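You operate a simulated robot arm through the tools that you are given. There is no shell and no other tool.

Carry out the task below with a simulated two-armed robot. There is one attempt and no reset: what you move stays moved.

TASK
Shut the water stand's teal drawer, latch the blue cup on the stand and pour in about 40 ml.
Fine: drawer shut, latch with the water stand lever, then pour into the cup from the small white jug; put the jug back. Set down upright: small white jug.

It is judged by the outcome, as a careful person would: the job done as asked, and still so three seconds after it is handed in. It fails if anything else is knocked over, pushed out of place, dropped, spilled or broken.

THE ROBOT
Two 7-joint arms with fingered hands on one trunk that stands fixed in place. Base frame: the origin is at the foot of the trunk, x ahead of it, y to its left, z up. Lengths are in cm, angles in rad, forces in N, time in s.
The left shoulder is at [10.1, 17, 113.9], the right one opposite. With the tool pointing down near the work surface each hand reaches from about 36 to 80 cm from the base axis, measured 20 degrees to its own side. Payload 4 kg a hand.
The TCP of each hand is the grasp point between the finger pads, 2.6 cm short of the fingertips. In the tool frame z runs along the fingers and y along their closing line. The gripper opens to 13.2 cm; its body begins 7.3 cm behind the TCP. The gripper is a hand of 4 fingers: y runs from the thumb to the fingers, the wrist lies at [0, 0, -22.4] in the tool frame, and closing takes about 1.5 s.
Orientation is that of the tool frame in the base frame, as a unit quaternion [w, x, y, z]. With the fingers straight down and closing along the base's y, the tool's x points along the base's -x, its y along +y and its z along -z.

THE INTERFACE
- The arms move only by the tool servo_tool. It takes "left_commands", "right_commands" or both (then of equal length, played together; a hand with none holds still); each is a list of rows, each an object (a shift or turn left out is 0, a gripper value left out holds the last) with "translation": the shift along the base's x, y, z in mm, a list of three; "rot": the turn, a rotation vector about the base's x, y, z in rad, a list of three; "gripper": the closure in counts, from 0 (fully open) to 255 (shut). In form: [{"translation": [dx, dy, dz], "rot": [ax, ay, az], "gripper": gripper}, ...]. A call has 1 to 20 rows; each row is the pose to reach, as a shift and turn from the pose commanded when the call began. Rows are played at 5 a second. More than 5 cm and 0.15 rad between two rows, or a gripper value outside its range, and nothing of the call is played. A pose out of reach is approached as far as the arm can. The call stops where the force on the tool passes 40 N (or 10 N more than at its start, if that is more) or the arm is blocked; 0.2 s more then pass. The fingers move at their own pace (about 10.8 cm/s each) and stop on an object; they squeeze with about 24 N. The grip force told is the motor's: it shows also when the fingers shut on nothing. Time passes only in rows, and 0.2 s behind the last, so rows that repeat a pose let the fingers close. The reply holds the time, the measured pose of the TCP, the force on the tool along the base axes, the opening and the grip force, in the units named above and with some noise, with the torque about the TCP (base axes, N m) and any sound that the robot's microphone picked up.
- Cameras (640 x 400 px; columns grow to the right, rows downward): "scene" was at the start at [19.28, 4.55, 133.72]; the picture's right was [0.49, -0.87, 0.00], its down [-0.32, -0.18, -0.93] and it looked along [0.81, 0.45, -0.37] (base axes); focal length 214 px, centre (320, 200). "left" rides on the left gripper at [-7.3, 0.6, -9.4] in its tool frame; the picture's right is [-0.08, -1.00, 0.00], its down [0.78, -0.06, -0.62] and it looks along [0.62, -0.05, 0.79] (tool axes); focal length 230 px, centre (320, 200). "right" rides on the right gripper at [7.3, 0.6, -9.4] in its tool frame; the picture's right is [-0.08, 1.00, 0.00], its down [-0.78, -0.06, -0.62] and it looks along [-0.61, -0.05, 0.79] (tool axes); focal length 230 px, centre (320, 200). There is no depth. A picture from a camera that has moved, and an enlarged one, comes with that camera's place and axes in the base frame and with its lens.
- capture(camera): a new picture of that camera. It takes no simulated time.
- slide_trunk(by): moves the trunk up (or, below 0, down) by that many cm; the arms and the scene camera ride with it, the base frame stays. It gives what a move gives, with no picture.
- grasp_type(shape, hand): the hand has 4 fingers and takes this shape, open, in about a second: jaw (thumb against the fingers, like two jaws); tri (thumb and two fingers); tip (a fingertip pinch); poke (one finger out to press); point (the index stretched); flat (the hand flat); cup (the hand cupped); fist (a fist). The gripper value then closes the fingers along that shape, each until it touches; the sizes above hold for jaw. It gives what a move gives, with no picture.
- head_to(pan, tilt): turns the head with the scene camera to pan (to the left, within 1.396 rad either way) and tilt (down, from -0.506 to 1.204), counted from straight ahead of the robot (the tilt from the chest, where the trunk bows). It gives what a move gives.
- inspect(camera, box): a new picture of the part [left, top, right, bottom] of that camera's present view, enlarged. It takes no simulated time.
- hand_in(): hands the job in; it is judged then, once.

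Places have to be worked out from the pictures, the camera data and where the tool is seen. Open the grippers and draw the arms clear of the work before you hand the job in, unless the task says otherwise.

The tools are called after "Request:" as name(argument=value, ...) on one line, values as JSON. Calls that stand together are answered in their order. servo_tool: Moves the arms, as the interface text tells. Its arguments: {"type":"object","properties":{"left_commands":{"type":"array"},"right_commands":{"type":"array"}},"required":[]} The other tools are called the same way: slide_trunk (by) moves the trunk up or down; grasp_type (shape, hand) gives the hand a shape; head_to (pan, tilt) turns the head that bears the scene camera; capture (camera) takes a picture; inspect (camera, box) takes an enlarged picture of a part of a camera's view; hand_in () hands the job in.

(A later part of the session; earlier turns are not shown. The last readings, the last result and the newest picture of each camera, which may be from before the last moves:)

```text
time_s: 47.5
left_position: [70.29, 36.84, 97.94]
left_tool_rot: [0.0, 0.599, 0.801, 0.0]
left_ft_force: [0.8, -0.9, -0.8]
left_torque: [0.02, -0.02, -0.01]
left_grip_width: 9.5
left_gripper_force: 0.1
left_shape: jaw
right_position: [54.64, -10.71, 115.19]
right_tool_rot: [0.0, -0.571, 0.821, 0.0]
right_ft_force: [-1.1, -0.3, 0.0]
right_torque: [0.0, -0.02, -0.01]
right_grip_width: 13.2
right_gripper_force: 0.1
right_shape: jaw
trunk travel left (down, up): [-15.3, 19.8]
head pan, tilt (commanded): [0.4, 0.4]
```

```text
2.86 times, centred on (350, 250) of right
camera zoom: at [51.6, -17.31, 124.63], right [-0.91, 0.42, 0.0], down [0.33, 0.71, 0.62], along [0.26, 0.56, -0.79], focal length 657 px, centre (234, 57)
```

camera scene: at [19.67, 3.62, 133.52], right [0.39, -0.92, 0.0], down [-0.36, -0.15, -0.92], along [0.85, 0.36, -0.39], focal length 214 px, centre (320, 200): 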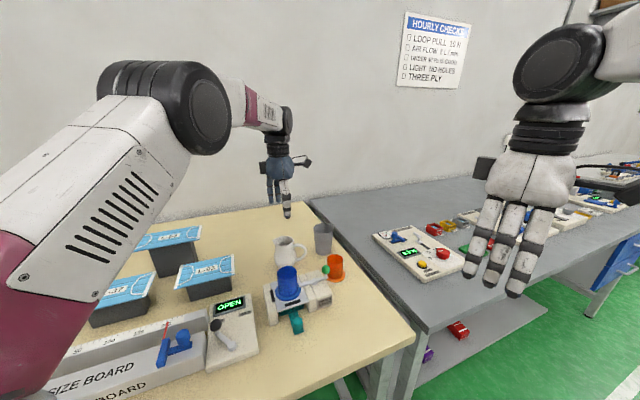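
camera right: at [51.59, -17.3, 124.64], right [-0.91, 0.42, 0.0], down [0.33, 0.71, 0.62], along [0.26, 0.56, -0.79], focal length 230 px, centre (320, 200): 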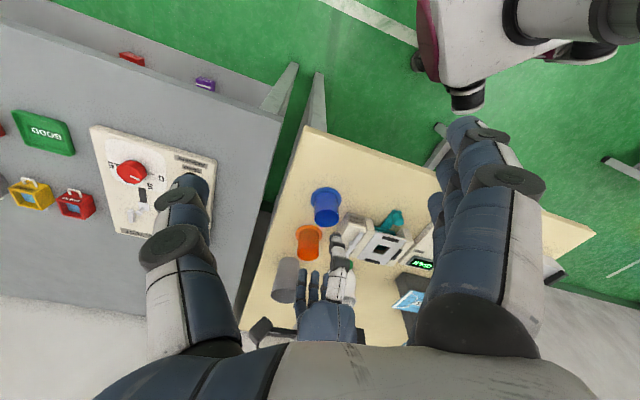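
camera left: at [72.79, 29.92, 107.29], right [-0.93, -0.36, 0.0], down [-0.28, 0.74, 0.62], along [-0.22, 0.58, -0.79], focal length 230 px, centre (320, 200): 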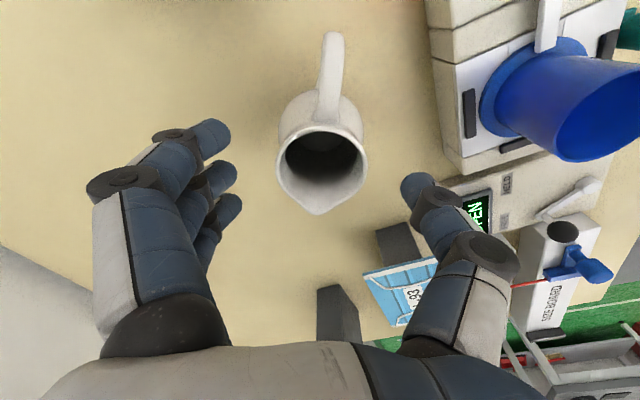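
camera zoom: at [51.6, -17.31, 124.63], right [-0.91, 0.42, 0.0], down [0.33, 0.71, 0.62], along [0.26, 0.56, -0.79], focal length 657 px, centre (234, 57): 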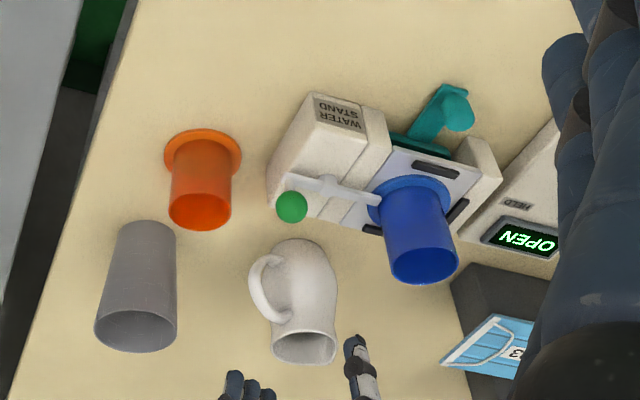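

Well centred. I'll descend to grip height around the jug's upper body.

Request:
servo_tool(left_commands=[{"translation": [0, 0, -25]}, {"translation": [0, 0, -50]}, {"translation": [0, 0, -70]}, {"translation": [0, 0, -80]}, {"translation": [0, 0, -80]}])

Request:
capture(camera="left")

Request:
inspect(camera="scene", box=[240, 190, 340, 290])

Request:
inspect(camera="right", box=[300, 220, 400, 320])

```text
time_s: 48.7
left_position: [70.24, 36.87, 89.92]
left_tool_rot: [0.0, 0.599, 0.801, 0.0]
left_ft_force: [-0.3, 0.0, 0.0]
left_torque: [-0.01, -0.01, -0.04]
left_grip_width: 9.52
left_gripper_force: 0.1
left_shape: jaw
right_position: [54.65, -10.6, 115.23]
right_tool_rot: [0.0, -0.571, 0.821, -0.001]
right_ft_force: [0.5, -0.5, 0.5]
right_torque: [0.01, 0.02, 0.0]
right_grip_width: 13.22
right_gripper_force: 0.1
right_shape: jaw
trunk travel left (down, up): [-15.3, 19.8]
head pan, tilt (commanded): [0.4, 0.4]
```

```text
taken
camera left: at [72.81, 29.9, 99.25], right [-0.93, -0.36, 0.0], down [-0.28, 0.74, 0.62], along [-0.22, 0.58, -0.79], focal length 230 px, centre (320, 200)
```

left: 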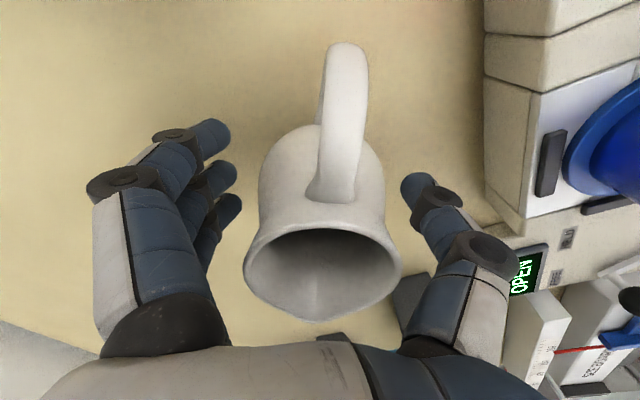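

```text
4.00 times, centred on (290, 240) of scene
camera zoom: at [19.69, 3.65, 133.51], right [0.39, -0.92, 0.0], down [-0.36, -0.15, -0.92], along [0.85, 0.36, -0.39], focal length 858 px, centre (440, 40)
```

zoom: 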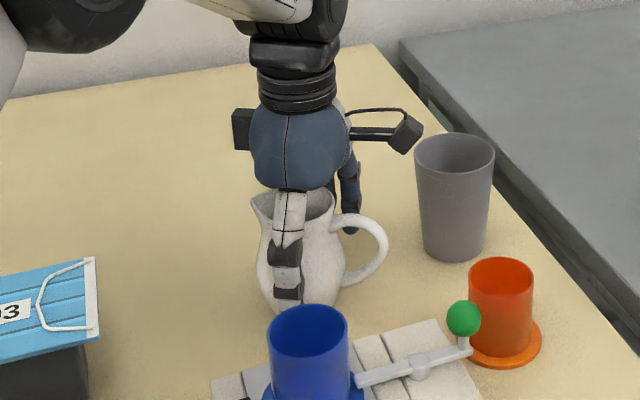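

```text
4.00 times, centred on (350, 270) of right
camera zoom: at [51.62, -17.3, 124.61], right [-0.91, 0.42, 0.0], down [0.33, 0.71, 0.62], along [0.26, 0.56, -0.79], focal length 920 px, centre (200, -80)
```

zoom: 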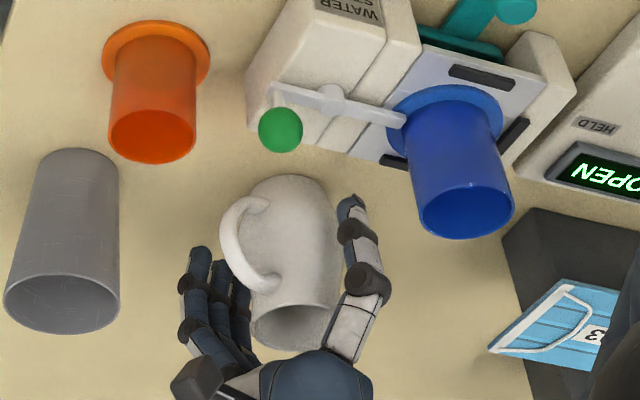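

The jug is centred between thumb and fingers, with palm clearance above the rim. I'll close the grip.

Request:
servo_tool(left_commands=[{"translation": [0, 0, 0], "gripper": 120}, {"translation": [0, 0, 0], "gripper": 150}, {"translation": [0, 0, 0], "gripper": 200}, {"translation": [0, 0, 0], "gripper": 255}, {"translation": [0, 0, 0], "gripper": 255}, {"translation": [0, 0, 0], "gripper": 255}, {"translation": [0, 0, 0], "gripper": 255}, {"translation": [0, 0, 0], "gripper": 255}])

Request:
capture(camera="left")

Request:
inspect(camera="right", box=[300, 220, 400, 320])

```text
time_s: 50.5
left_position: [70.23, 36.86, 89.96]
left_tool_rot: [0.0, 0.599, 0.801, 0.0]
left_ft_force: [0.3, -2.1, -0.1]
left_torque: [0.01, -0.01, 0.05]
left_grip_width: 6.11
left_gripper_force: 24.2
left_shape: jaw
right_position: [54.62, -10.7, 115.14]
right_tool_rot: [0.0, -0.571, 0.821, 0.0]
right_ft_force: [-0.3, 0.1, 0.5]
right_torque: [0.03, -0.03, -0.02]
right_grip_width: 13.2
right_gripper_force: 0.1
right_shape: jaw
trunk travel left (down, up): [-15.3, 19.8]
head pan, tilt (commanded): [0.4, 0.4]
```

```text
taken
camera left: at [72.81, 29.88, 99.26], right [-0.93, -0.36, 0.0], down [-0.28, 0.74, 0.62], along [-0.22, 0.58, -0.79], focal length 230 px, centre (320, 200)
```

left: 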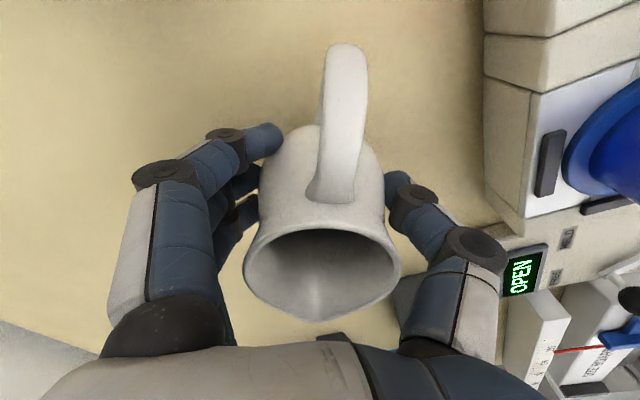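

```text
4.00 times, centred on (350, 270) of right
camera zoom: at [51.63, -17.32, 124.6], right [-0.91, 0.42, 0.0], down [0.33, 0.71, 0.62], along [0.26, 0.56, -0.79], focal length 920 px, centre (200, -80)
```

zoom: 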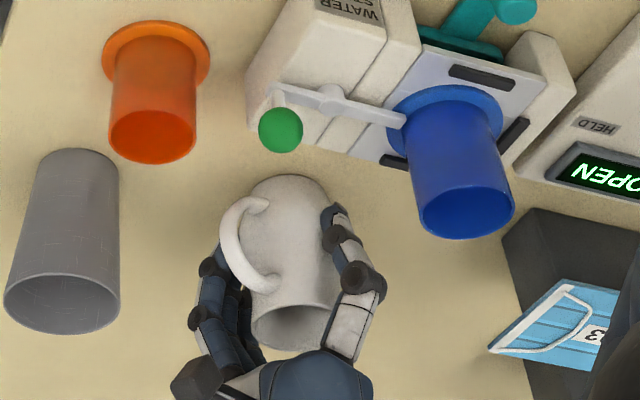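

The jug is gripped at 6.1 cm. I'll lift it slowly by a small amount and check that it doesn't slip or tilt.

Request:
servo_tool(left_commands=[{"translation": [0, 0, 4]}, {"translation": [0, 0, 10]}, {"translation": [0, 0, 20]}, {"translation": [0, 0, 20]}])

Request:
capture(camera="left")

Request:
inspect(camera="scene", box=[240, 190, 340, 290])

```text
time_s: 51.5
left_position: [70.33, 36.76, 91.93]
left_tool_rot: [-0.002, 0.599, 0.801, -0.001]
left_ft_force: [-0.5, -0.2, -3.2]
left_torque: [-0.01, 0.01, 0.0]
left_grip_width: 6.07
left_gripper_force: 24.3
left_shape: jaw
right_position: [54.73, -10.59, 115.14]
right_tool_rot: [-0.001, -0.571, 0.821, 0.0]
right_ft_force: [0.7, 0.5, 0.0]
right_torque: [-0.01, 0.0, -0.02]
right_grip_width: 13.18
right_gripper_force: 0.1
right_shape: jaw
trunk travel left (down, up): [-15.3, 19.8]
head pan, tilt (commanded): [0.4, 0.4]
```

```text
taken
camera left: at [72.85, 29.92, 101.22], right [-0.93, -0.36, 0.0], down [-0.28, 0.74, 0.62], along [-0.22, 0.58, -0.79], focal length 230 px, centre (320, 200)
```

left: 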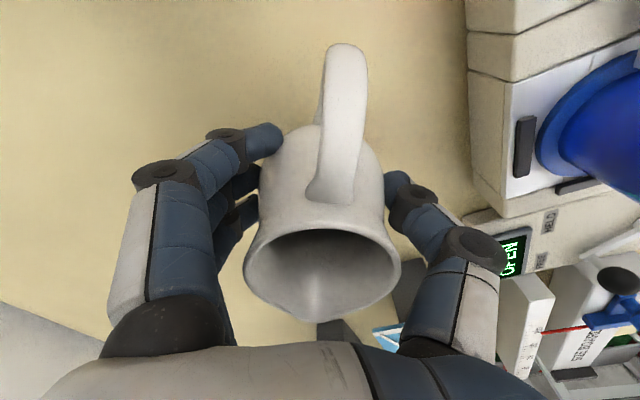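

```text
4.00 times, centred on (290, 240) of scene
camera zoom: at [19.74, 3.67, 133.49], right [0.39, -0.92, 0.0], down [-0.36, -0.15, -0.92], along [0.85, 0.36, -0.39], focal length 858 px, centre (440, 40)
```

zoom: 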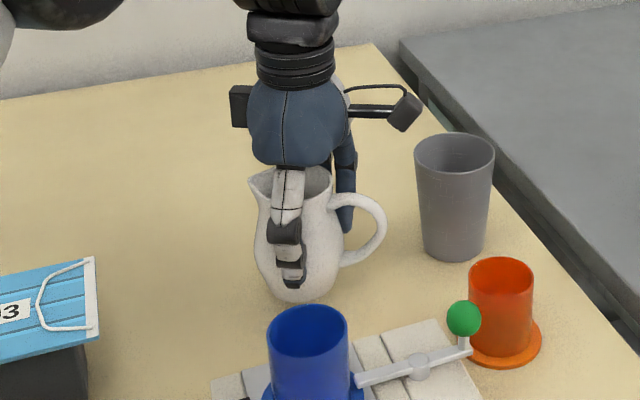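

The jug lifts cleanly; the wrist reads about 3.2 N. I'll raise it higher, well clear of the cup and knob, and check the arm's reading there.

Request:
servo_tool(left_commands=[{"translation": [0, 0, 20]}, {"translation": [0, 0, 42]}, {"translation": [0, 0, 65]}, {"translation": [0, 0, 88]}, {"translation": [0, 0, 110]}, {"translation": [0, 0, 130]}, {"translation": [0, 0, 145]}, {"translation": [0, 0, 145]}])

Request:
servo_tool(left_commands=[{"translation": [0, 0, 0]}])

Request:
servo_tool(left_commands=[{"translation": [0, 0, 0]}])

Request:
servo_tool(left_commands=[{"translation": [0, 0, 0]}])

Request:
capture(camera="left")

```text
time_s: 53.3
left_position: [70.18, 36.86, 106.33]
left_tool_rot: [-0.001, 0.599, 0.801, -0.001]
left_ft_force: [0.0, 0.5, -4.4]
left_torque: [0.0, -0.02, -0.02]
left_grip_width: 6.08
left_gripper_force: 23.8
left_shape: jaw
right_position: [54.68, -10.61, 115.14]
right_tool_rot: [0.0, -0.57, 0.821, 0.0]
right_ft_force: [0.1, -0.6, -0.5]
right_torque: [0.03, 0.02, -0.03]
right_grip_width: 13.21
right_gripper_force: 0.0
right_shape: jaw
trunk travel left (down, up): [-15.3, 19.8]
head pan, tilt (commanded): [0.4, 0.4]
```

```text
time_s: 53.7
left_position: [70.19, 36.69, 106.42]
left_tool_rot: [-0.001, 0.6, 0.8, 0.0]
left_ft_force: [0.2, -0.3, -3.2]
left_torque: [0.03, -0.03, -0.03]
left_grip_width: 6.11
left_gripper_force: 24.0
left_shape: jaw
right_position: [54.71, -10.58, 115.17]
right_tool_rot: [-0.001, -0.571, 0.821, -0.001]
right_ft_force: [-0.2, -0.1, -0.3]
right_torque: [0.01, -0.01, -0.01]
right_grip_width: 13.21
right_gripper_force: 0.0
right_shape: jaw
trunk travel left (down, up): [-15.3, 19.8]
head pan, tilt (commanded): [0.4, 0.4]
```

```text
time_s: 54.1
left_position: [70.18, 36.81, 106.39]
left_tool_rot: [-0.001, 0.599, 0.801, 0.0]
left_ft_force: [0.7, -0.2, -3.9]
left_torque: [-0.01, -0.01, 0.01]
left_grip_width: 6.08
left_gripper_force: 24.3
left_shape: jaw
right_position: [54.67, -10.59, 115.14]
right_tool_rot: [0.001, -0.571, 0.821, 0.0]
right_ft_force: [0.5, 0.3, -0.4]
right_torque: [0.01, -0.01, 0.02]
right_grip_width: 13.17
right_gripper_force: 0.1
right_shape: jaw
trunk travel left (down, up): [-15.3, 19.8]
head pan, tilt (commanded): [0.4, 0.4]
```

```text
time_s: 54.5
left_position: [70.26, 36.77, 106.23]
left_tool_rot: [0.0, 0.6, 0.8, 0.0]
left_ft_force: [0.4, -0.8, -3.3]
left_torque: [0.01, -0.02, -0.01]
left_grip_width: 6.11
left_gripper_force: 23.7
left_shape: jaw
right_position: [54.71, -10.58, 115.2]
right_tool_rot: [-0.001, -0.571, 0.821, 0.0]
right_ft_force: [-0.3, -0.2, 0.2]
right_torque: [0.01, -0.01, 0.01]
right_grip_width: 13.2
right_gripper_force: 0.0
right_shape: jaw
trunk travel left (down, up): [-15.3, 19.8]
head pan, tilt (commanded): [0.4, 0.4]
```

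```text
taken
camera left: at [72.8, 29.9, 115.71], right [-0.93, -0.36, 0.0], down [-0.28, 0.74, 0.62], along [-0.22, 0.58, -0.79], focal length 230 px, centre (320, 200)
```

left: 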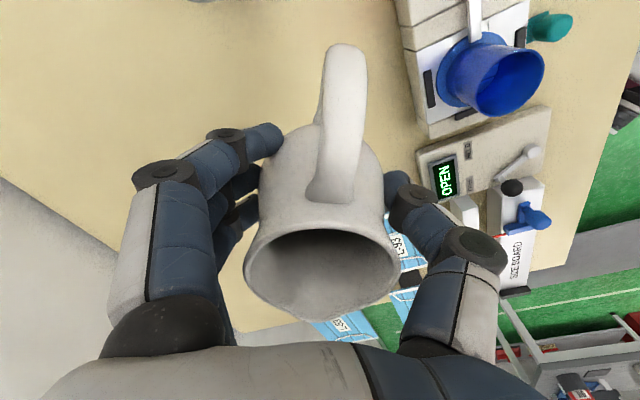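

The jug with water weighs about 3.6 N. I'll carry it upright, gently, to a spot beside the cup so the spout will swing over the cup's mouth.

Request:
servo_tool(left_commands=[{"translation": [-12, -15, 0]}, {"translation": [-27, -33, 0]}, {"translation": [-42, -52, 0]}, {"translation": [-57, -70, 0]}, {"translation": [-72, -88, 0]}, {"translation": [-87, -107, 0]}, {"translation": [-102, -125, 0]}, {"translation": [-112, -138, 0]}, {"translation": [-118, -145, 0]}, {"translation": [-118, -145, 0]}])

Request:
capture(camera="left")

Request:
capture(camera="scene")

Request:
capture(camera="right")

```text
time_s: 56.7
left_position: [58.5, 22.35, 106.42]
left_tool_rot: [-0.002, 0.599, 0.8, 0.0]
left_ft_force: [0.1, -0.5, -4.0]
left_torque: [-0.01, -0.02, 0.02]
left_grip_width: 6.09
left_gripper_force: 24.0
left_shape: jaw
right_position: [54.69, -10.49, 115.19]
right_tool_rot: [0.0, -0.57, 0.821, 0.0]
right_ft_force: [0.7, 0.4, 0.4]
right_torque: [-0.04, 0.02, -0.04]
right_grip_width: 13.17
right_gripper_force: 0.0
right_shape: jaw
trunk travel left (down, up): [-15.3, 19.8]
head pan, tilt (commanded): [0.4, 0.4]
```

```text
taken
camera left: at [61.06, 15.42, 115.74], right [-0.93, -0.36, 0.0], down [-0.28, 0.74, 0.62], along [-0.22, 0.58, -0.79], focal length 230 px, centre (320, 200)
```

left: 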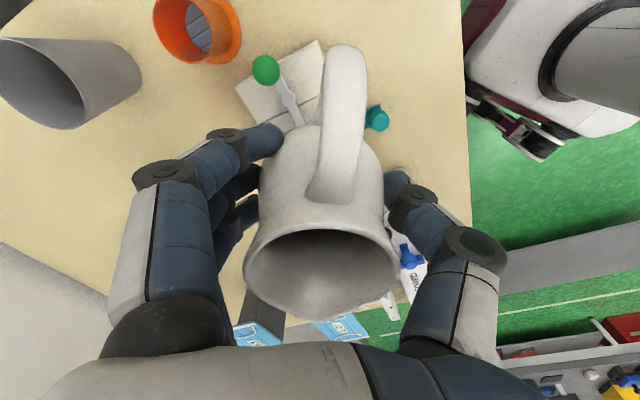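

```text
taken
camera scene: at [19.73, 3.67, 133.49], right [0.39, -0.92, 0.0], down [-0.36, -0.15, -0.92], along [0.85, 0.36, -0.39], focal length 214 px, centre (320, 200)
```

scene: 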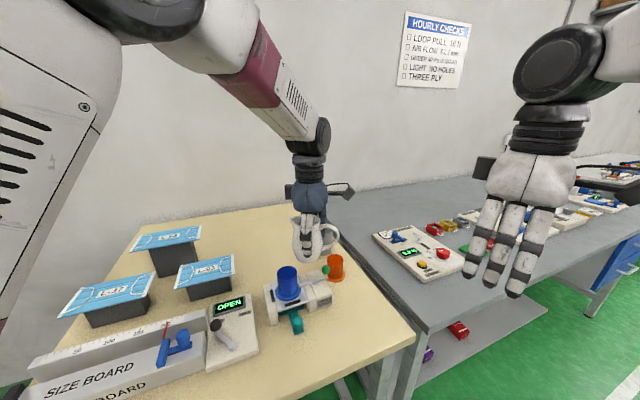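

```text
taken
camera right: at [51.67, -17.28, 124.58], right [-0.91, 0.42, 0.0], down [0.33, 0.71, 0.62], along [0.26, 0.56, -0.79], focal length 230 px, centre (320, 200)
```

right: 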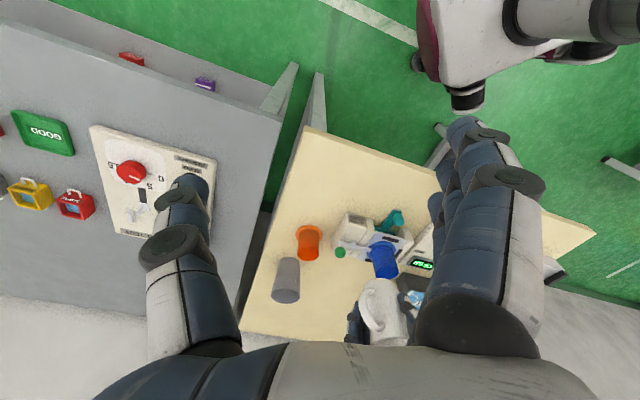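

Upright and in place, z 106. I'll tilt the jug about 40° here, well above the cup, with the lip already over the mouth, and check the alignment.

Request:
servo_tool(left_commands=[{"translation": [0, 0, 0], "rot": [-0.096, -0.0281, 0]}, {"translation": [0, 0, 0], "rot": [-0.192, -0.0562, 0]}, {"translation": [0, 0, 0], "rot": [-0.288, -0.0843, 0]}, {"translation": [0, 0, 0], "rot": [-0.384, -0.1124, 0]}, {"translation": [0, 0, 0], "rot": [-0.48, -0.1405, 0]}, {"translation": [0, 0, 0], "rot": [-0.576, -0.1686, 0]}, {"translation": [0, 0, 0], "rot": [-0.65, -0.19, 0]}, {"translation": [0, 0, 0], "rot": [-0.65, -0.19, 0]}])

Request:
capture(camera="left")

Request:
capture(camera="scene")

Request:
inspect(camera="scene", box=[250, 190, 350, 310])

Request:
inspect(camera="right", box=[310, 190, 450, 330])

```text
time_s: 58.5
left_position: [58.41, 22.3, 106.29]
left_tool_rot: [0.265, 0.566, 0.755, -0.201]
left_ft_force: [0.2, 0.0, -3.7]
left_torque: [0.03, 0.04, -0.02]
left_grip_width: 6.05
left_gripper_force: 23.8
left_shape: jaw
right_position: [54.6, -10.66, 115.17]
right_tool_rot: [-0.001, -0.571, 0.821, 0.001]
right_ft_force: [-0.3, 0.4, -0.5]
right_torque: [-0.02, 0.01, 0.01]
right_grip_width: 13.17
right_gripper_force: 0.0
right_shape: jaw
trunk travel left (down, up): [-15.3, 19.8]
head pan, tilt (commanded): [0.4, 0.4]
```

```text
taken
camera left: at [58.94, 22.57, 118.23], right [-0.94, -0.34, 0.05], down [-0.34, 0.94, -0.01], along [-0.04, -0.03, -1.0], focal length 230 px, centre (320, 200)
```

left: 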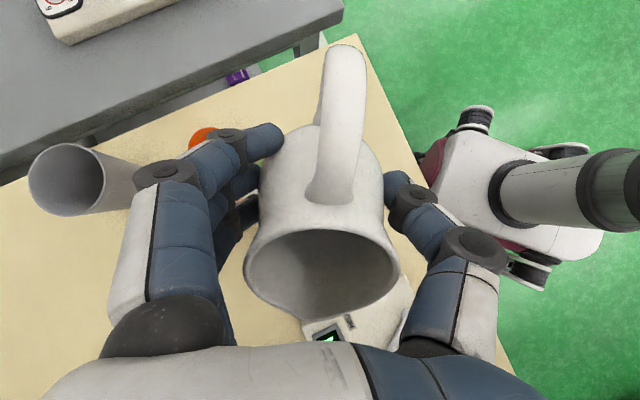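

```text
taken
camera scene: at [19.71, 3.64, 133.5], right [0.39, -0.92, 0.0], down [-0.36, -0.15, -0.92], along [0.85, 0.36, -0.39], focal length 214 px, centre (320, 200)
```

scene: 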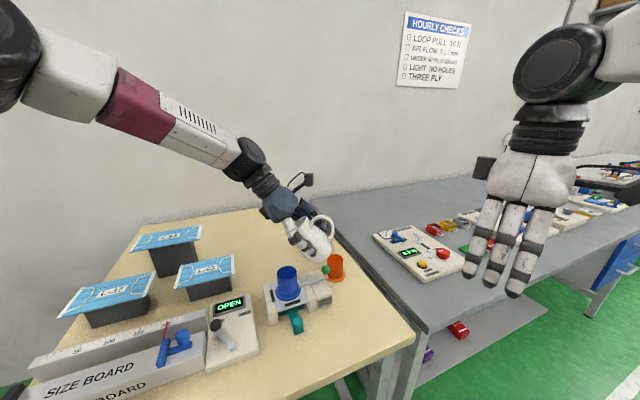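

```text
3.33 times, centred on (300, 250) of scene
camera zoom: at [19.71, 3.64, 133.5], right [0.39, -0.92, 0.0], down [-0.36, -0.15, -0.92], along [0.85, 0.36, -0.39], focal length 715 px, centre (387, 33)
```

zoom: 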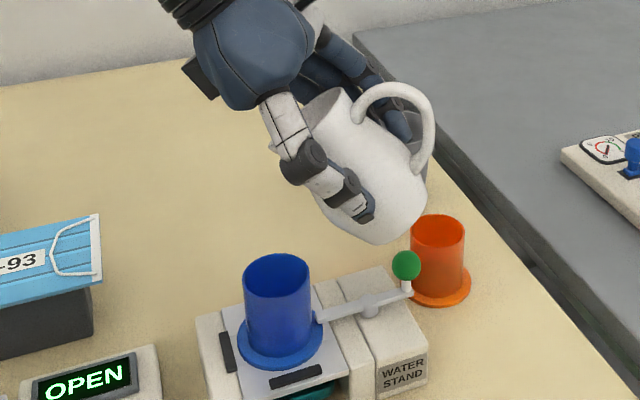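

```text
2.86 times, centred on (380, 260) of right
camera zoom: at [51.65, -17.31, 124.59], right [-0.91, 0.42, 0.0], down [0.33, 0.71, 0.62], along [0.26, 0.56, -0.79], focal length 657 px, centre (149, 29)
```

zoom: 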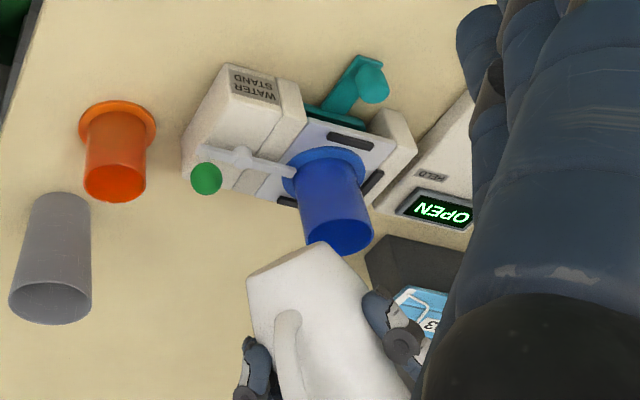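

Tilt is about 39° and the lip is over the cup's mouth, with no water out yet. I'll lower the jug so the lip is roughly 4 cm above the rim.

Request:
servo_tool(left_commands=[{"translation": [0, 0, -20]}, {"translation": [0, 1, -40]}, {"translation": [0, 2, -60]}, {"translation": [0, 3, -78]}, {"translation": [0, 3, -86]}, {"translation": [0, 3, -86]}])

Request:
capture(camera="left")

Request:
inspect(camera="scene", box=[250, 220, 350, 310])

Request:
inspect(camera="right", box=[310, 190, 450, 330])

```text
time_s: 59.9
left_position: [58.34, 22.67, 97.71]
left_tool_rot: [0.266, 0.565, 0.756, -0.199]
left_ft_force: [-0.2, 0.4, -3.5]
left_torque: [0.01, 0.02, 0.0]
left_grip_width: 6.09
left_gripper_force: 23.6
left_shape: jaw
right_position: [54.63, -10.56, 115.19]
right_tool_rot: [-0.001, -0.571, 0.821, 0.001]
right_ft_force: [-0.5, 0.1, 0.6]
right_torque: [-0.04, 0.02, 0.0]
right_grip_width: 13.23
right_gripper_force: 0.1
right_shape: jaw
trunk travel left (down, up): [-15.3, 19.8]
head pan, tilt (commanded): [0.4, 0.4]
```

```text
taken
camera left: at [58.95, 22.89, 109.65], right [-0.94, -0.34, 0.05], down [-0.34, 0.94, -0.01], along [-0.04, -0.03, -1.0], focal length 230 px, centre (320, 200)
```

left: 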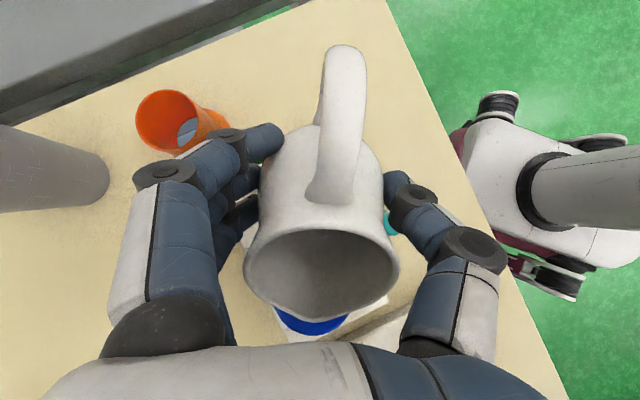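

```text
4.44 times, centred on (300, 265) of scene
camera zoom: at [19.72, 3.66, 133.5], right [0.39, -0.92, 0.0], down [-0.36, -0.15, -0.92], along [0.85, 0.36, -0.39], focal length 953 px, centre (409, -89)
```

zoom: 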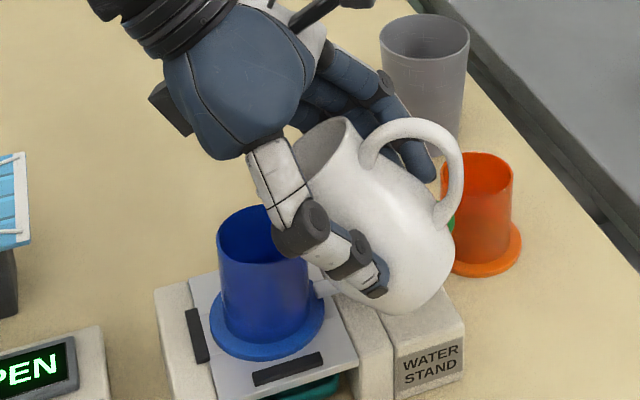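

```text
2.86 times, centred on (380, 260) of right
camera zoom: at [51.65, -17.29, 124.6], right [-0.91, 0.42, 0.0], down [0.33, 0.71, 0.62], along [0.26, 0.56, -0.79], focal length 657 px, centre (149, 29)
```

zoom: 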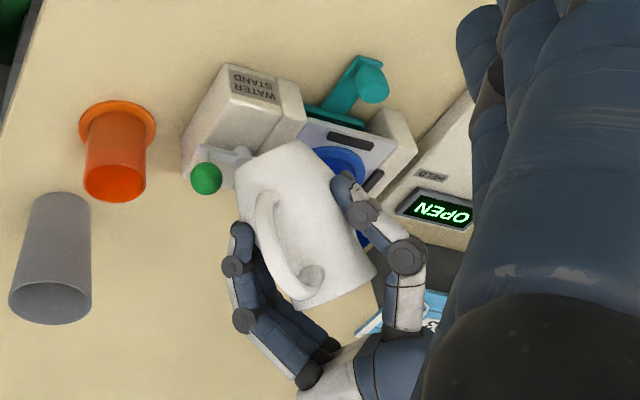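

The lip is above the cup's mouth, slightly short of its centre, as wanted. I'll tilt further in small increments and watch for flow.

Request:
servo_tool(left_commands=[{"translation": [0, 0, 0], "rot": [-0.048, -0.014, 0]}, {"translation": [0, 0, 0], "rot": [-0.096, -0.028, 0]}, {"translation": [0, 0, 0], "rot": [-0.144, -0.042, 0]}, {"translation": [0, 0, 0], "rot": [-0.144, -0.042, 0]}])

Request:
inspect(camera="left", box=[220, 210, 420, 350])

Request:
inspect(camera="scene", box=[270, 230, 350, 300])

```text
time_s: 60.9
left_position: [58.4, 22.6, 97.77]
left_tool_rot: [0.321, 0.549, 0.733, -0.243]
left_ft_force: [0.2, 0.2, -3.5]
left_torque: [0.03, 0.03, 0.0]
left_grip_width: 6.05
left_gripper_force: 23.8
left_shape: jaw
right_position: [54.65, -10.56, 115.14]
right_tool_rot: [0.0, -0.571, 0.821, 0.001]
right_ft_force: [0.2, 0.6, 0.4]
right_torque: [0.02, 0.01, 0.02]
right_grip_width: 13.16
right_gripper_force: 0.0
right_shape: jaw
trunk travel left (down, up): [-15.3, 19.8]
head pan, tilt (commanded): [0.4, 0.4]
```

```text
2.86 times, centred on (320, 280) of left
camera zoom: at [58.43, 24.57, 109.52], right [-0.94, -0.33, 0.06], down [-0.34, 0.93, -0.16], along [0.0, -0.17, -0.99], focal length 657 px, centre (320, -29)
```

zoom: 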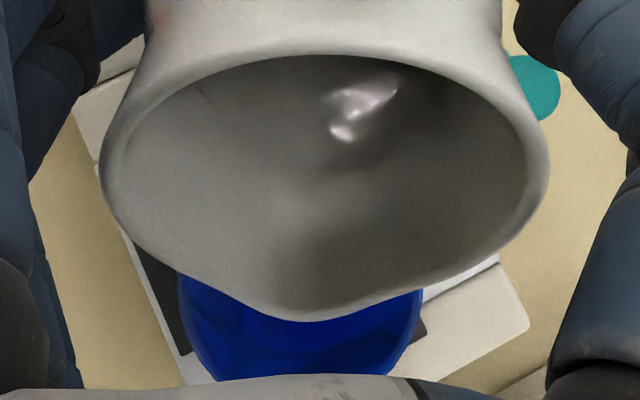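

```text
5.71 times, centred on (310, 265) of scene
camera zoom: at [19.71, 3.64, 133.5], right [0.39, -0.92, 0.0], down [-0.36, -0.15, -0.92], along [0.85, 0.36, -0.39], focal length 1226 px, centre (377, -171)
```

zoom: 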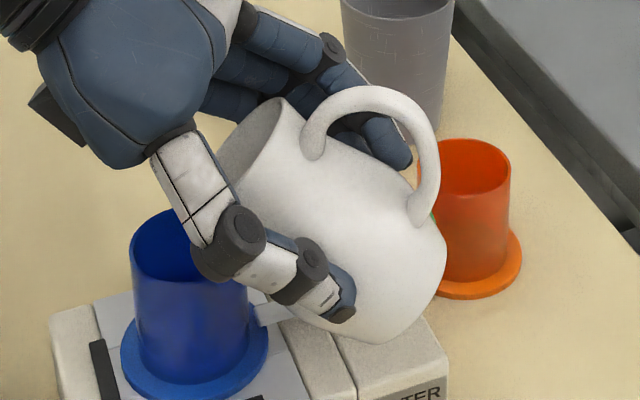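

A glint inside the jug suggests the water surface is nearing the lip. I'll continue in 0.05 rad increments.

Request:
servo_tool(left_commands=[{"translation": [0, 0, 0], "rot": [-0.024, -0.007, 0]}, {"translation": [0, 0, 0], "rot": [-0.048, -0.014, 0]}, {"translation": [0, 0, 0], "rot": [-0.048, -0.014, 0]}])

Request:
inspect(camera="left", box=[220, 210, 420, 350])

Request:
inspect(camera="scene", box=[270, 230, 350, 300])

```text
time_s: 61.7
left_position: [58.44, 22.73, 97.74]
left_tool_rot: [0.339, 0.542, 0.725, -0.256]
left_ft_force: [-0.5, 0.2, -2.6]
left_torque: [0.04, -0.01, 0.02]
left_grip_width: 6.03
left_gripper_force: 24.2
left_shape: jaw
right_position: [54.69, -10.69, 115.17]
right_tool_rot: [0.0, -0.57, 0.821, 0.0]
right_ft_force: [-0.4, 1.0, 0.0]
right_torque: [0.01, -0.01, -0.01]
right_grip_width: 13.16
right_gripper_force: 0.0
right_shape: jaw
trunk travel left (down, up): [-15.3, 19.8]
head pan, tilt (commanded): [0.4, 0.4]
```

```text
2.86 times, centred on (320, 280) of left
camera zoom: at [58.28, 25.15, 109.38], right [-0.94, -0.33, 0.06], down [-0.33, 0.92, -0.21], along [0.01, -0.22, -0.98], focal length 657 px, centre (320, -29)
```

zoom: 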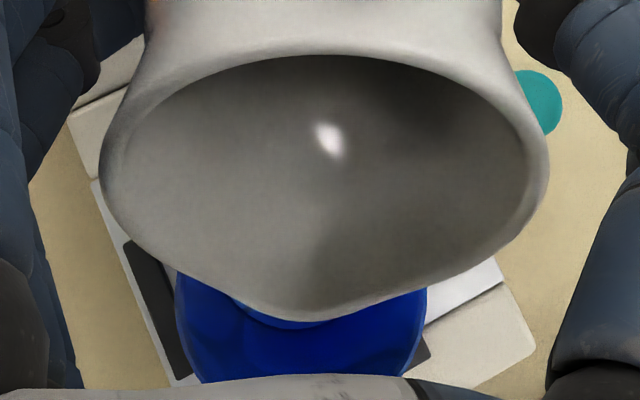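

```text
5.71 times, centred on (310, 265) of scene
camera zoom: at [19.72, 3.65, 133.5], right [0.39, -0.92, 0.0], down [-0.36, -0.15, -0.92], along [0.85, 0.36, -0.39], focal length 1226 px, centre (377, -171)
```

zoom: 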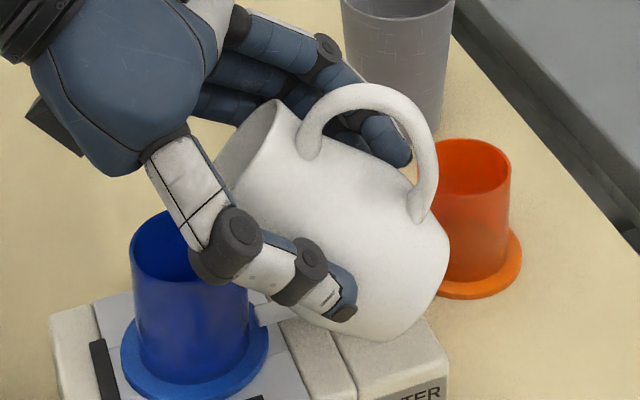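

Something lighter appears below the spout. I'll zoom in there and take another reading before tilting more.

Request:
inspect(camera="left", box=[270, 295, 360, 350])

Request:
servo_tool(left_commands=[{"translation": [0, 0, 0]}])

Request:
servo_tool(left_commands=[{"translation": [0, 0, 0]}])

Request:
inspect(camera="left", box=[270, 295, 360, 350])

```text
7.11 times, centred on (315, 322) of left
camera zoom: at [58.28, 25.15, 109.38], right [-0.94, -0.33, 0.06], down [-0.33, 0.92, -0.21], along [0.01, -0.22, -0.98], focal length 1636 px, centre (356, -671)
```

zoom: 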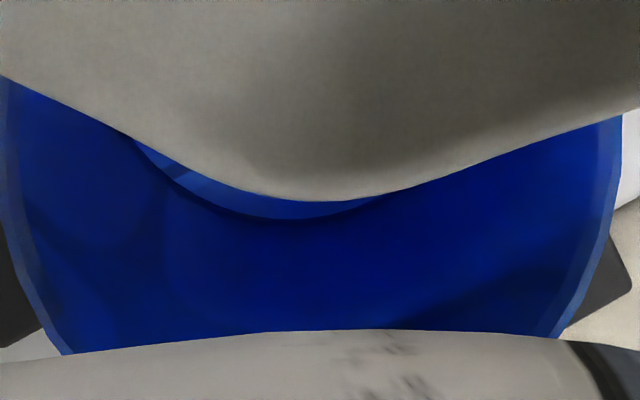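

```text
time_s: 62.1
left_position: [58.44, 22.6, 97.7]
left_tool_rot: [0.339, 0.543, 0.725, -0.255]
left_ft_force: [0.3, 0.7, -4.3]
left_torque: [0.06, 0.0, -0.01]
left_grip_width: 6.07
left_gripper_force: 24.1
left_shape: jaw
right_position: [54.67, -10.52, 115.17]
right_tool_rot: [0.0, -0.571, 0.821, 0.0]
right_ft_force: [0.0, -0.4, 0.6]
right_torque: [-0.03, 0.0, -0.01]
right_grip_width: 13.18
right_gripper_force: 0.0
right_shape: jaw
trunk travel left (down, up): [-15.3, 19.8]
head pan, tilt (commanded): [0.4, 0.4]
```

```text
time_s: 62.5
left_position: [58.48, 22.58, 97.78]
left_tool_rot: [0.34, 0.542, 0.725, -0.256]
left_ft_force: [0.2, 0.2, -3.9]
left_torque: [0.03, 0.01, 0.0]
left_grip_width: 6.06
left_gripper_force: 23.8
left_shape: jaw
right_position: [54.73, -10.59, 115.2]
right_tool_rot: [0.0, -0.571, 0.821, -0.001]
right_ft_force: [0.2, 0.0, 0.1]
right_torque: [-0.03, 0.02, 0.01]
right_grip_width: 13.17
right_gripper_force: 0.0
right_shape: jaw
trunk travel left (down, up): [-15.3, 19.8]
head pan, tilt (commanded): [0.4, 0.4]
```

```text
7.11 times, centred on (315, 322) of left
camera zoom: at [58.29, 25.15, 109.38], right [-0.94, -0.33, 0.06], down [-0.33, 0.92, -0.21], along [0.01, -0.22, -0.98], focal length 1636 px, centre (356, -671)
```

zoom: 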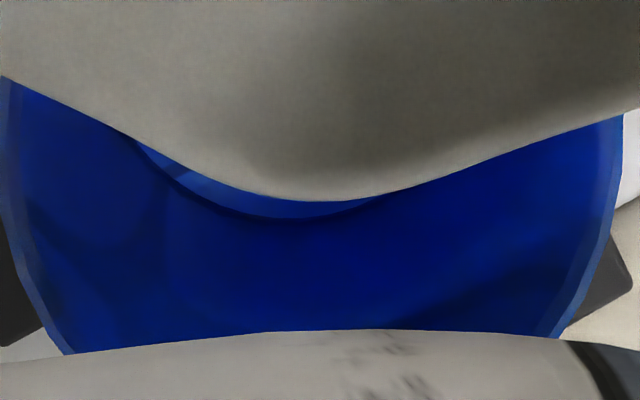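

Only the cup's dry inner floor is visible, so no flow yet. The floor's far edge makes a good level gauge. I'll tilt a little more.

Request:
servo_tool(left_commands=[{"translation": [0, 0, 0], "rot": [-0.024, -0.007, 0]}, {"translation": [0, 0, 0], "rot": [-0.048, -0.014, 0]}, {"translation": [0, 0, 0], "rot": [-0.048, -0.014, 0]}])

Request:
inspect(camera="left", box=[220, 210, 420, 350])

Request:
inspect(camera="left", box=[270, 295, 360, 350])

```text
time_s: 63.3
left_position: [58.54, 22.75, 97.81]
left_tool_rot: [0.356, 0.537, 0.716, -0.269]
left_ft_force: [0.3, -0.7, -2.6]
left_torque: [0.06, 0.0, 0.0]
left_grip_width: 6.06
left_gripper_force: 23.8
left_shape: jaw
right_position: [54.58, -10.59, 115.27]
right_tool_rot: [-0.001, -0.57, 0.821, -0.001]
right_ft_force: [-0.1, 0.4, 0.2]
right_torque: [0.01, -0.01, 0.03]
right_grip_width: 13.19
right_gripper_force: 0.2
right_shape: jaw
trunk travel left (down, up): [-15.3, 19.8]
head pan, tilt (commanded): [0.4, 0.4]
```

```text
2.86 times, centred on (320, 280) of left
camera zoom: at [58.13, 25.7, 109.25], right [-0.94, -0.32, 0.06], down [-0.33, 0.91, -0.26], along [0.02, -0.26, -0.96], focal length 657 px, centre (320, -29)
```

zoom: 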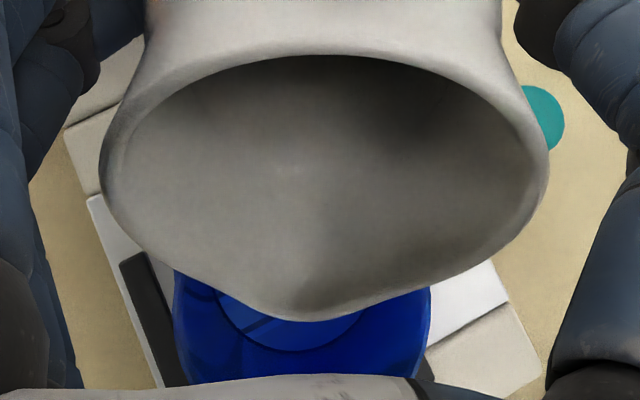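

```text
7.11 times, centred on (315, 322) of left
camera zoom: at [58.13, 25.7, 109.25], right [-0.94, -0.32, 0.06], down [-0.33, 0.91, -0.26], along [0.02, -0.26, -0.96], focal length 1636 px, centre (356, -671)
```

zoom: 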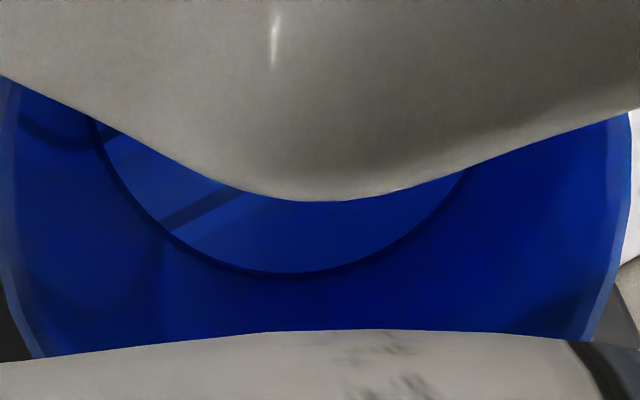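

Still dry at about 53°. I'll continue with small increments, checking each time.

Request:
servo_tool(left_commands=[{"translation": [0, 0, 0], "rot": [-0.024, -0.007, 0]}, {"translation": [0, 0, 0], "rot": [-0.048, -0.014, 0]}, {"translation": [0, 0, 0], "rot": [-0.048, -0.014, 0]}])

Request:
inspect(camera="left", box=[220, 210, 420, 350])

Request:
inspect(camera="scene", box=[270, 230, 350, 300])

```text
time_s: 64.1
left_position: [58.49, 22.57, 97.7]
left_tool_rot: [0.374, 0.529, 0.707, -0.283]
left_ft_force: [-0.8, 1.0, -3.5]
left_torque: [0.06, 0.05, 0.0]
left_grip_width: 6.04
left_gripper_force: 23.7
left_shape: jaw
right_position: [54.61, -10.67, 115.2]
right_tool_rot: [-0.001, -0.571, 0.821, -0.001]
right_ft_force: [-0.6, -0.3, 0.3]
right_torque: [-0.01, 0.03, -0.03]
right_grip_width: 13.18
right_gripper_force: 0.1
right_shape: jaw
trunk travel left (down, up): [-15.3, 19.8]
head pan, tilt (commanded): [0.4, 0.4]
```

```text
2.86 times, centred on (320, 280) of left
camera zoom: at [57.98, 26.25, 109.09], right [-0.94, -0.32, 0.07], down [-0.33, 0.89, -0.31], along [0.04, -0.31, -0.95], focal length 657 px, centre (320, -29)
```

zoom: 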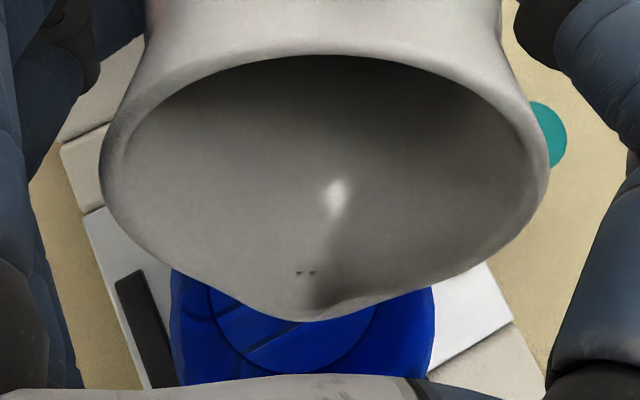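

```text
5.71 times, centred on (310, 265) of scene
camera zoom: at [19.72, 3.65, 133.5], right [0.39, -0.92, 0.0], down [-0.36, -0.15, -0.92], along [0.85, 0.36, -0.39], focal length 1226 px, centre (377, -171)
```

zoom: 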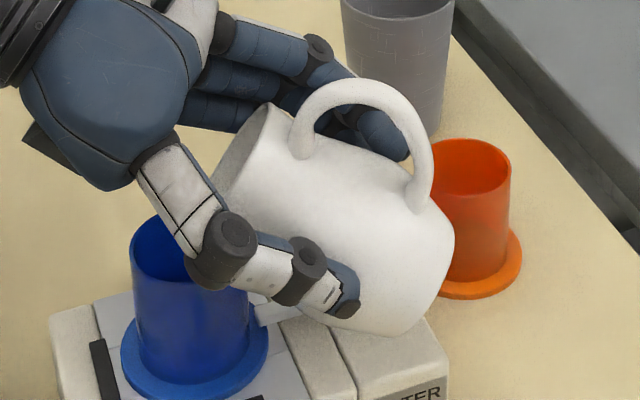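

Tiny marks near the spout hint that water is arriving at the lip. I'll go in 0.03 rad increments now.

Request:
servo_tool(left_commands=[{"translation": [0, 0, 0], "rot": [-0.029, -0.0084, 0]}, {"translation": [0, 0, 0], "rot": [-0.029, -0.0084, 0]}])

Request:
inspect(camera="left", box=[220, 210, 420, 350])

Request:
inspect(camera="left", box=[270, 275, 360, 350])

```text
time_s: 64.7
left_position: [58.49, 22.77, 97.72]
left_tool_rot: [0.386, 0.525, 0.701, -0.29]
left_ft_force: [-0.2, 0.2, -3.0]
left_torque: [0.0, 0.0, 0.0]
left_grip_width: 6.03
left_gripper_force: 23.8
left_shape: jaw
right_position: [54.73, -10.62, 115.13]
right_tool_rot: [0.001, -0.571, 0.821, 0.0]
right_ft_force: [0.2, -0.4, -0.6]
right_torque: [0.0, 0.02, 0.02]
right_grip_width: 13.19
right_gripper_force: 0.0
right_shape: jaw
trunk travel left (down, up): [-15.3, 19.8]
head pan, tilt (commanded): [0.4, 0.4]
```

```text
2.86 times, centred on (320, 280) of left
camera zoom: at [57.88, 26.57, 108.99], right [-0.95, -0.32, 0.07], down [-0.32, 0.89, -0.33], along [0.05, -0.34, -0.94], focal length 657 px, centre (320, -29)
```

zoom: 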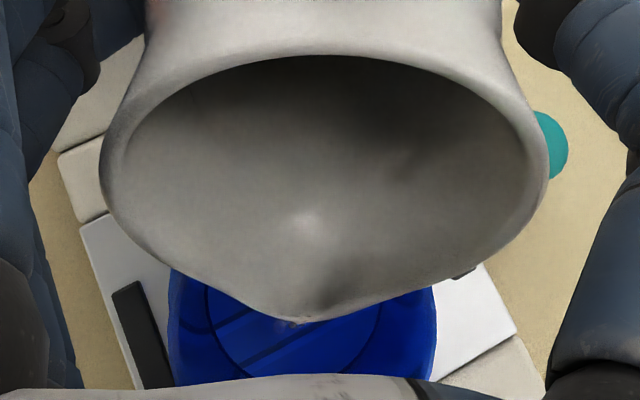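

```text
5.33 times, centred on (315, 312) of left
camera zoom: at [57.88, 26.57, 108.99], right [-0.95, -0.32, 0.07], down [-0.32, 0.89, -0.33], along [0.05, -0.34, -0.94], focal length 1227 px, centre (347, -400)
```

zoom: 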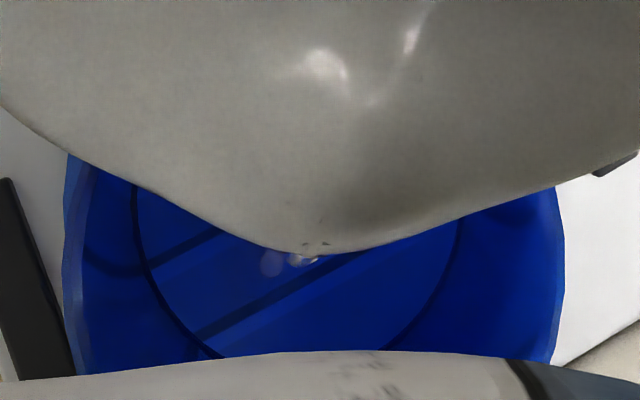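

Droplets are now leaving the lip and falling into the cup, at about 58°. I'll hold here briefly and see how the level develops.

Request:
servo_tool(left_commands=[{"translation": [0, 0, 0]}, {"translation": [0, 0, 0]}])

Request:
inspect(camera="left", box=[270, 275, 360, 350])

Request:
inspect(camera="scene", box=[270, 240, 330, 300])

```text
time_s: 65.3
left_position: [58.46, 22.67, 97.74]
left_tool_rot: [0.385, 0.525, 0.701, -0.29]
left_ft_force: [-0.3, 0.5, -3.5]
left_torque: [0.04, 0.01, 0.01]
left_grip_width: 6.05
left_gripper_force: 24.1
left_shape: jaw
right_position: [54.72, -10.68, 115.09]
right_tool_rot: [0.0, -0.57, 0.821, 0.0]
right_ft_force: [0.5, -0.2, -0.9]
right_torque: [0.0, -0.01, 0.01]
right_grip_width: 13.19
right_gripper_force: 0.1
right_shape: jaw
trunk travel left (down, up): [-15.3, 19.8]
head pan, tilt (commanded): [0.4, 0.4]
```

```text
5.33 times, centred on (315, 312) of left
camera zoom: at [57.88, 26.59, 108.97], right [-0.95, -0.32, 0.07], down [-0.32, 0.89, -0.33], along [0.05, -0.34, -0.94], focal length 1227 px, centre (347, -400)
```

zoom: 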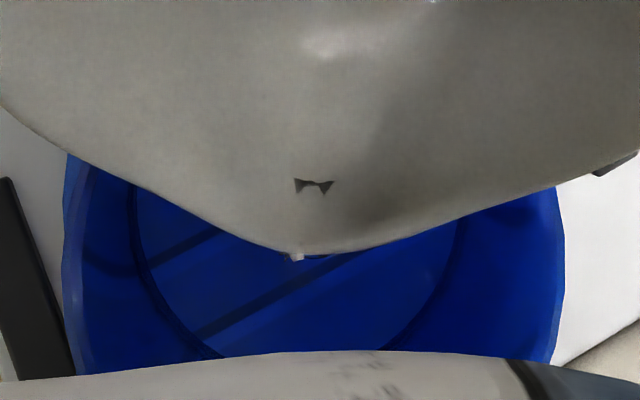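

```text
6.67 times, centred on (300, 270) of scene
camera zoom: at [19.72, 3.66, 133.5], right [0.39, -0.92, 0.0], down [-0.36, -0.15, -0.92], along [0.85, 0.36, -0.39], focal length 1430 px, centre (453, -267)
```

zoom: 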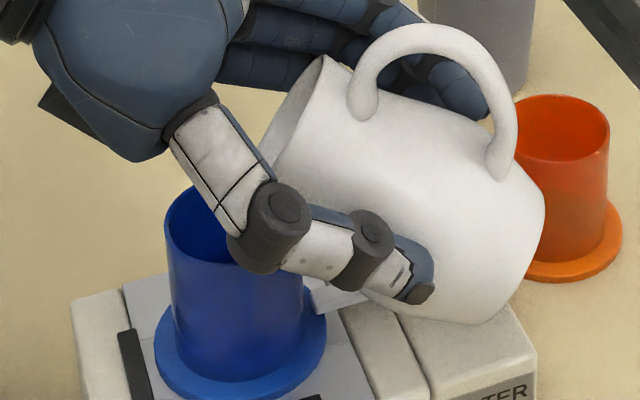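

Flow has almost stopped after a few drops. I'll tilt another 0.03 rad.

Request:
servo_tool(left_commands=[{"translation": [0, 0, 0], "rot": [-0.029, -0.0084, 0]}, {"translation": [0, 0, 0], "rot": [-0.029, -0.0084, 0]}, {"translation": [0, 0, 0], "rot": [-0.029, -0.0084, 0]}])

Request:
inspect(camera="left", box=[270, 275, 360, 350])

Request:
inspect(camera="left", box=[220, 210, 420, 350])

```text
time_s: 66.1
left_position: [58.5, 22.72, 97.8]
left_tool_rot: [0.396, 0.52, 0.695, -0.298]
left_ft_force: [-0.3, -0.5, -3.4]
left_torque: [0.03, 0.01, -0.03]
left_grip_width: 6.04
left_gripper_force: 24.0
left_shape: jaw
right_position: [54.59, -10.6, 115.24]
right_tool_rot: [0.001, -0.571, 0.821, 0.0]
right_ft_force: [0.2, 0.4, 1.1]
right_torque: [-0.02, 0.0, 0.01]
right_grip_width: 13.18
right_gripper_force: 0.0
right_shape: jaw
trunk travel left (down, up): [-15.3, 19.8]
head pan, tilt (commanded): [0.4, 0.4]
```

```text
5.33 times, centred on (315, 312) of left
camera zoom: at [57.8, 26.91, 108.84], right [-0.95, -0.32, 0.07], down [-0.32, 0.88, -0.36], along [0.05, -0.36, -0.93], focal length 1227 px, centre (347, -400)
```

zoom: 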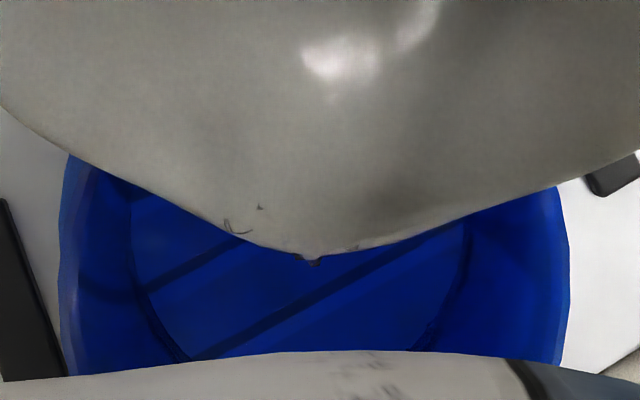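

```text
2.86 times, centred on (320, 280) of left
camera zoom: at [57.8, 26.91, 108.84], right [-0.95, -0.32, 0.07], down [-0.32, 0.88, -0.36], along [0.05, -0.36, -0.93], focal length 657 px, centre (320, -29)
```

zoom: 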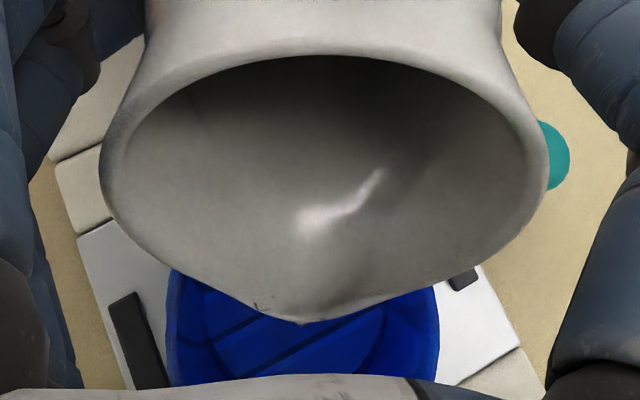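

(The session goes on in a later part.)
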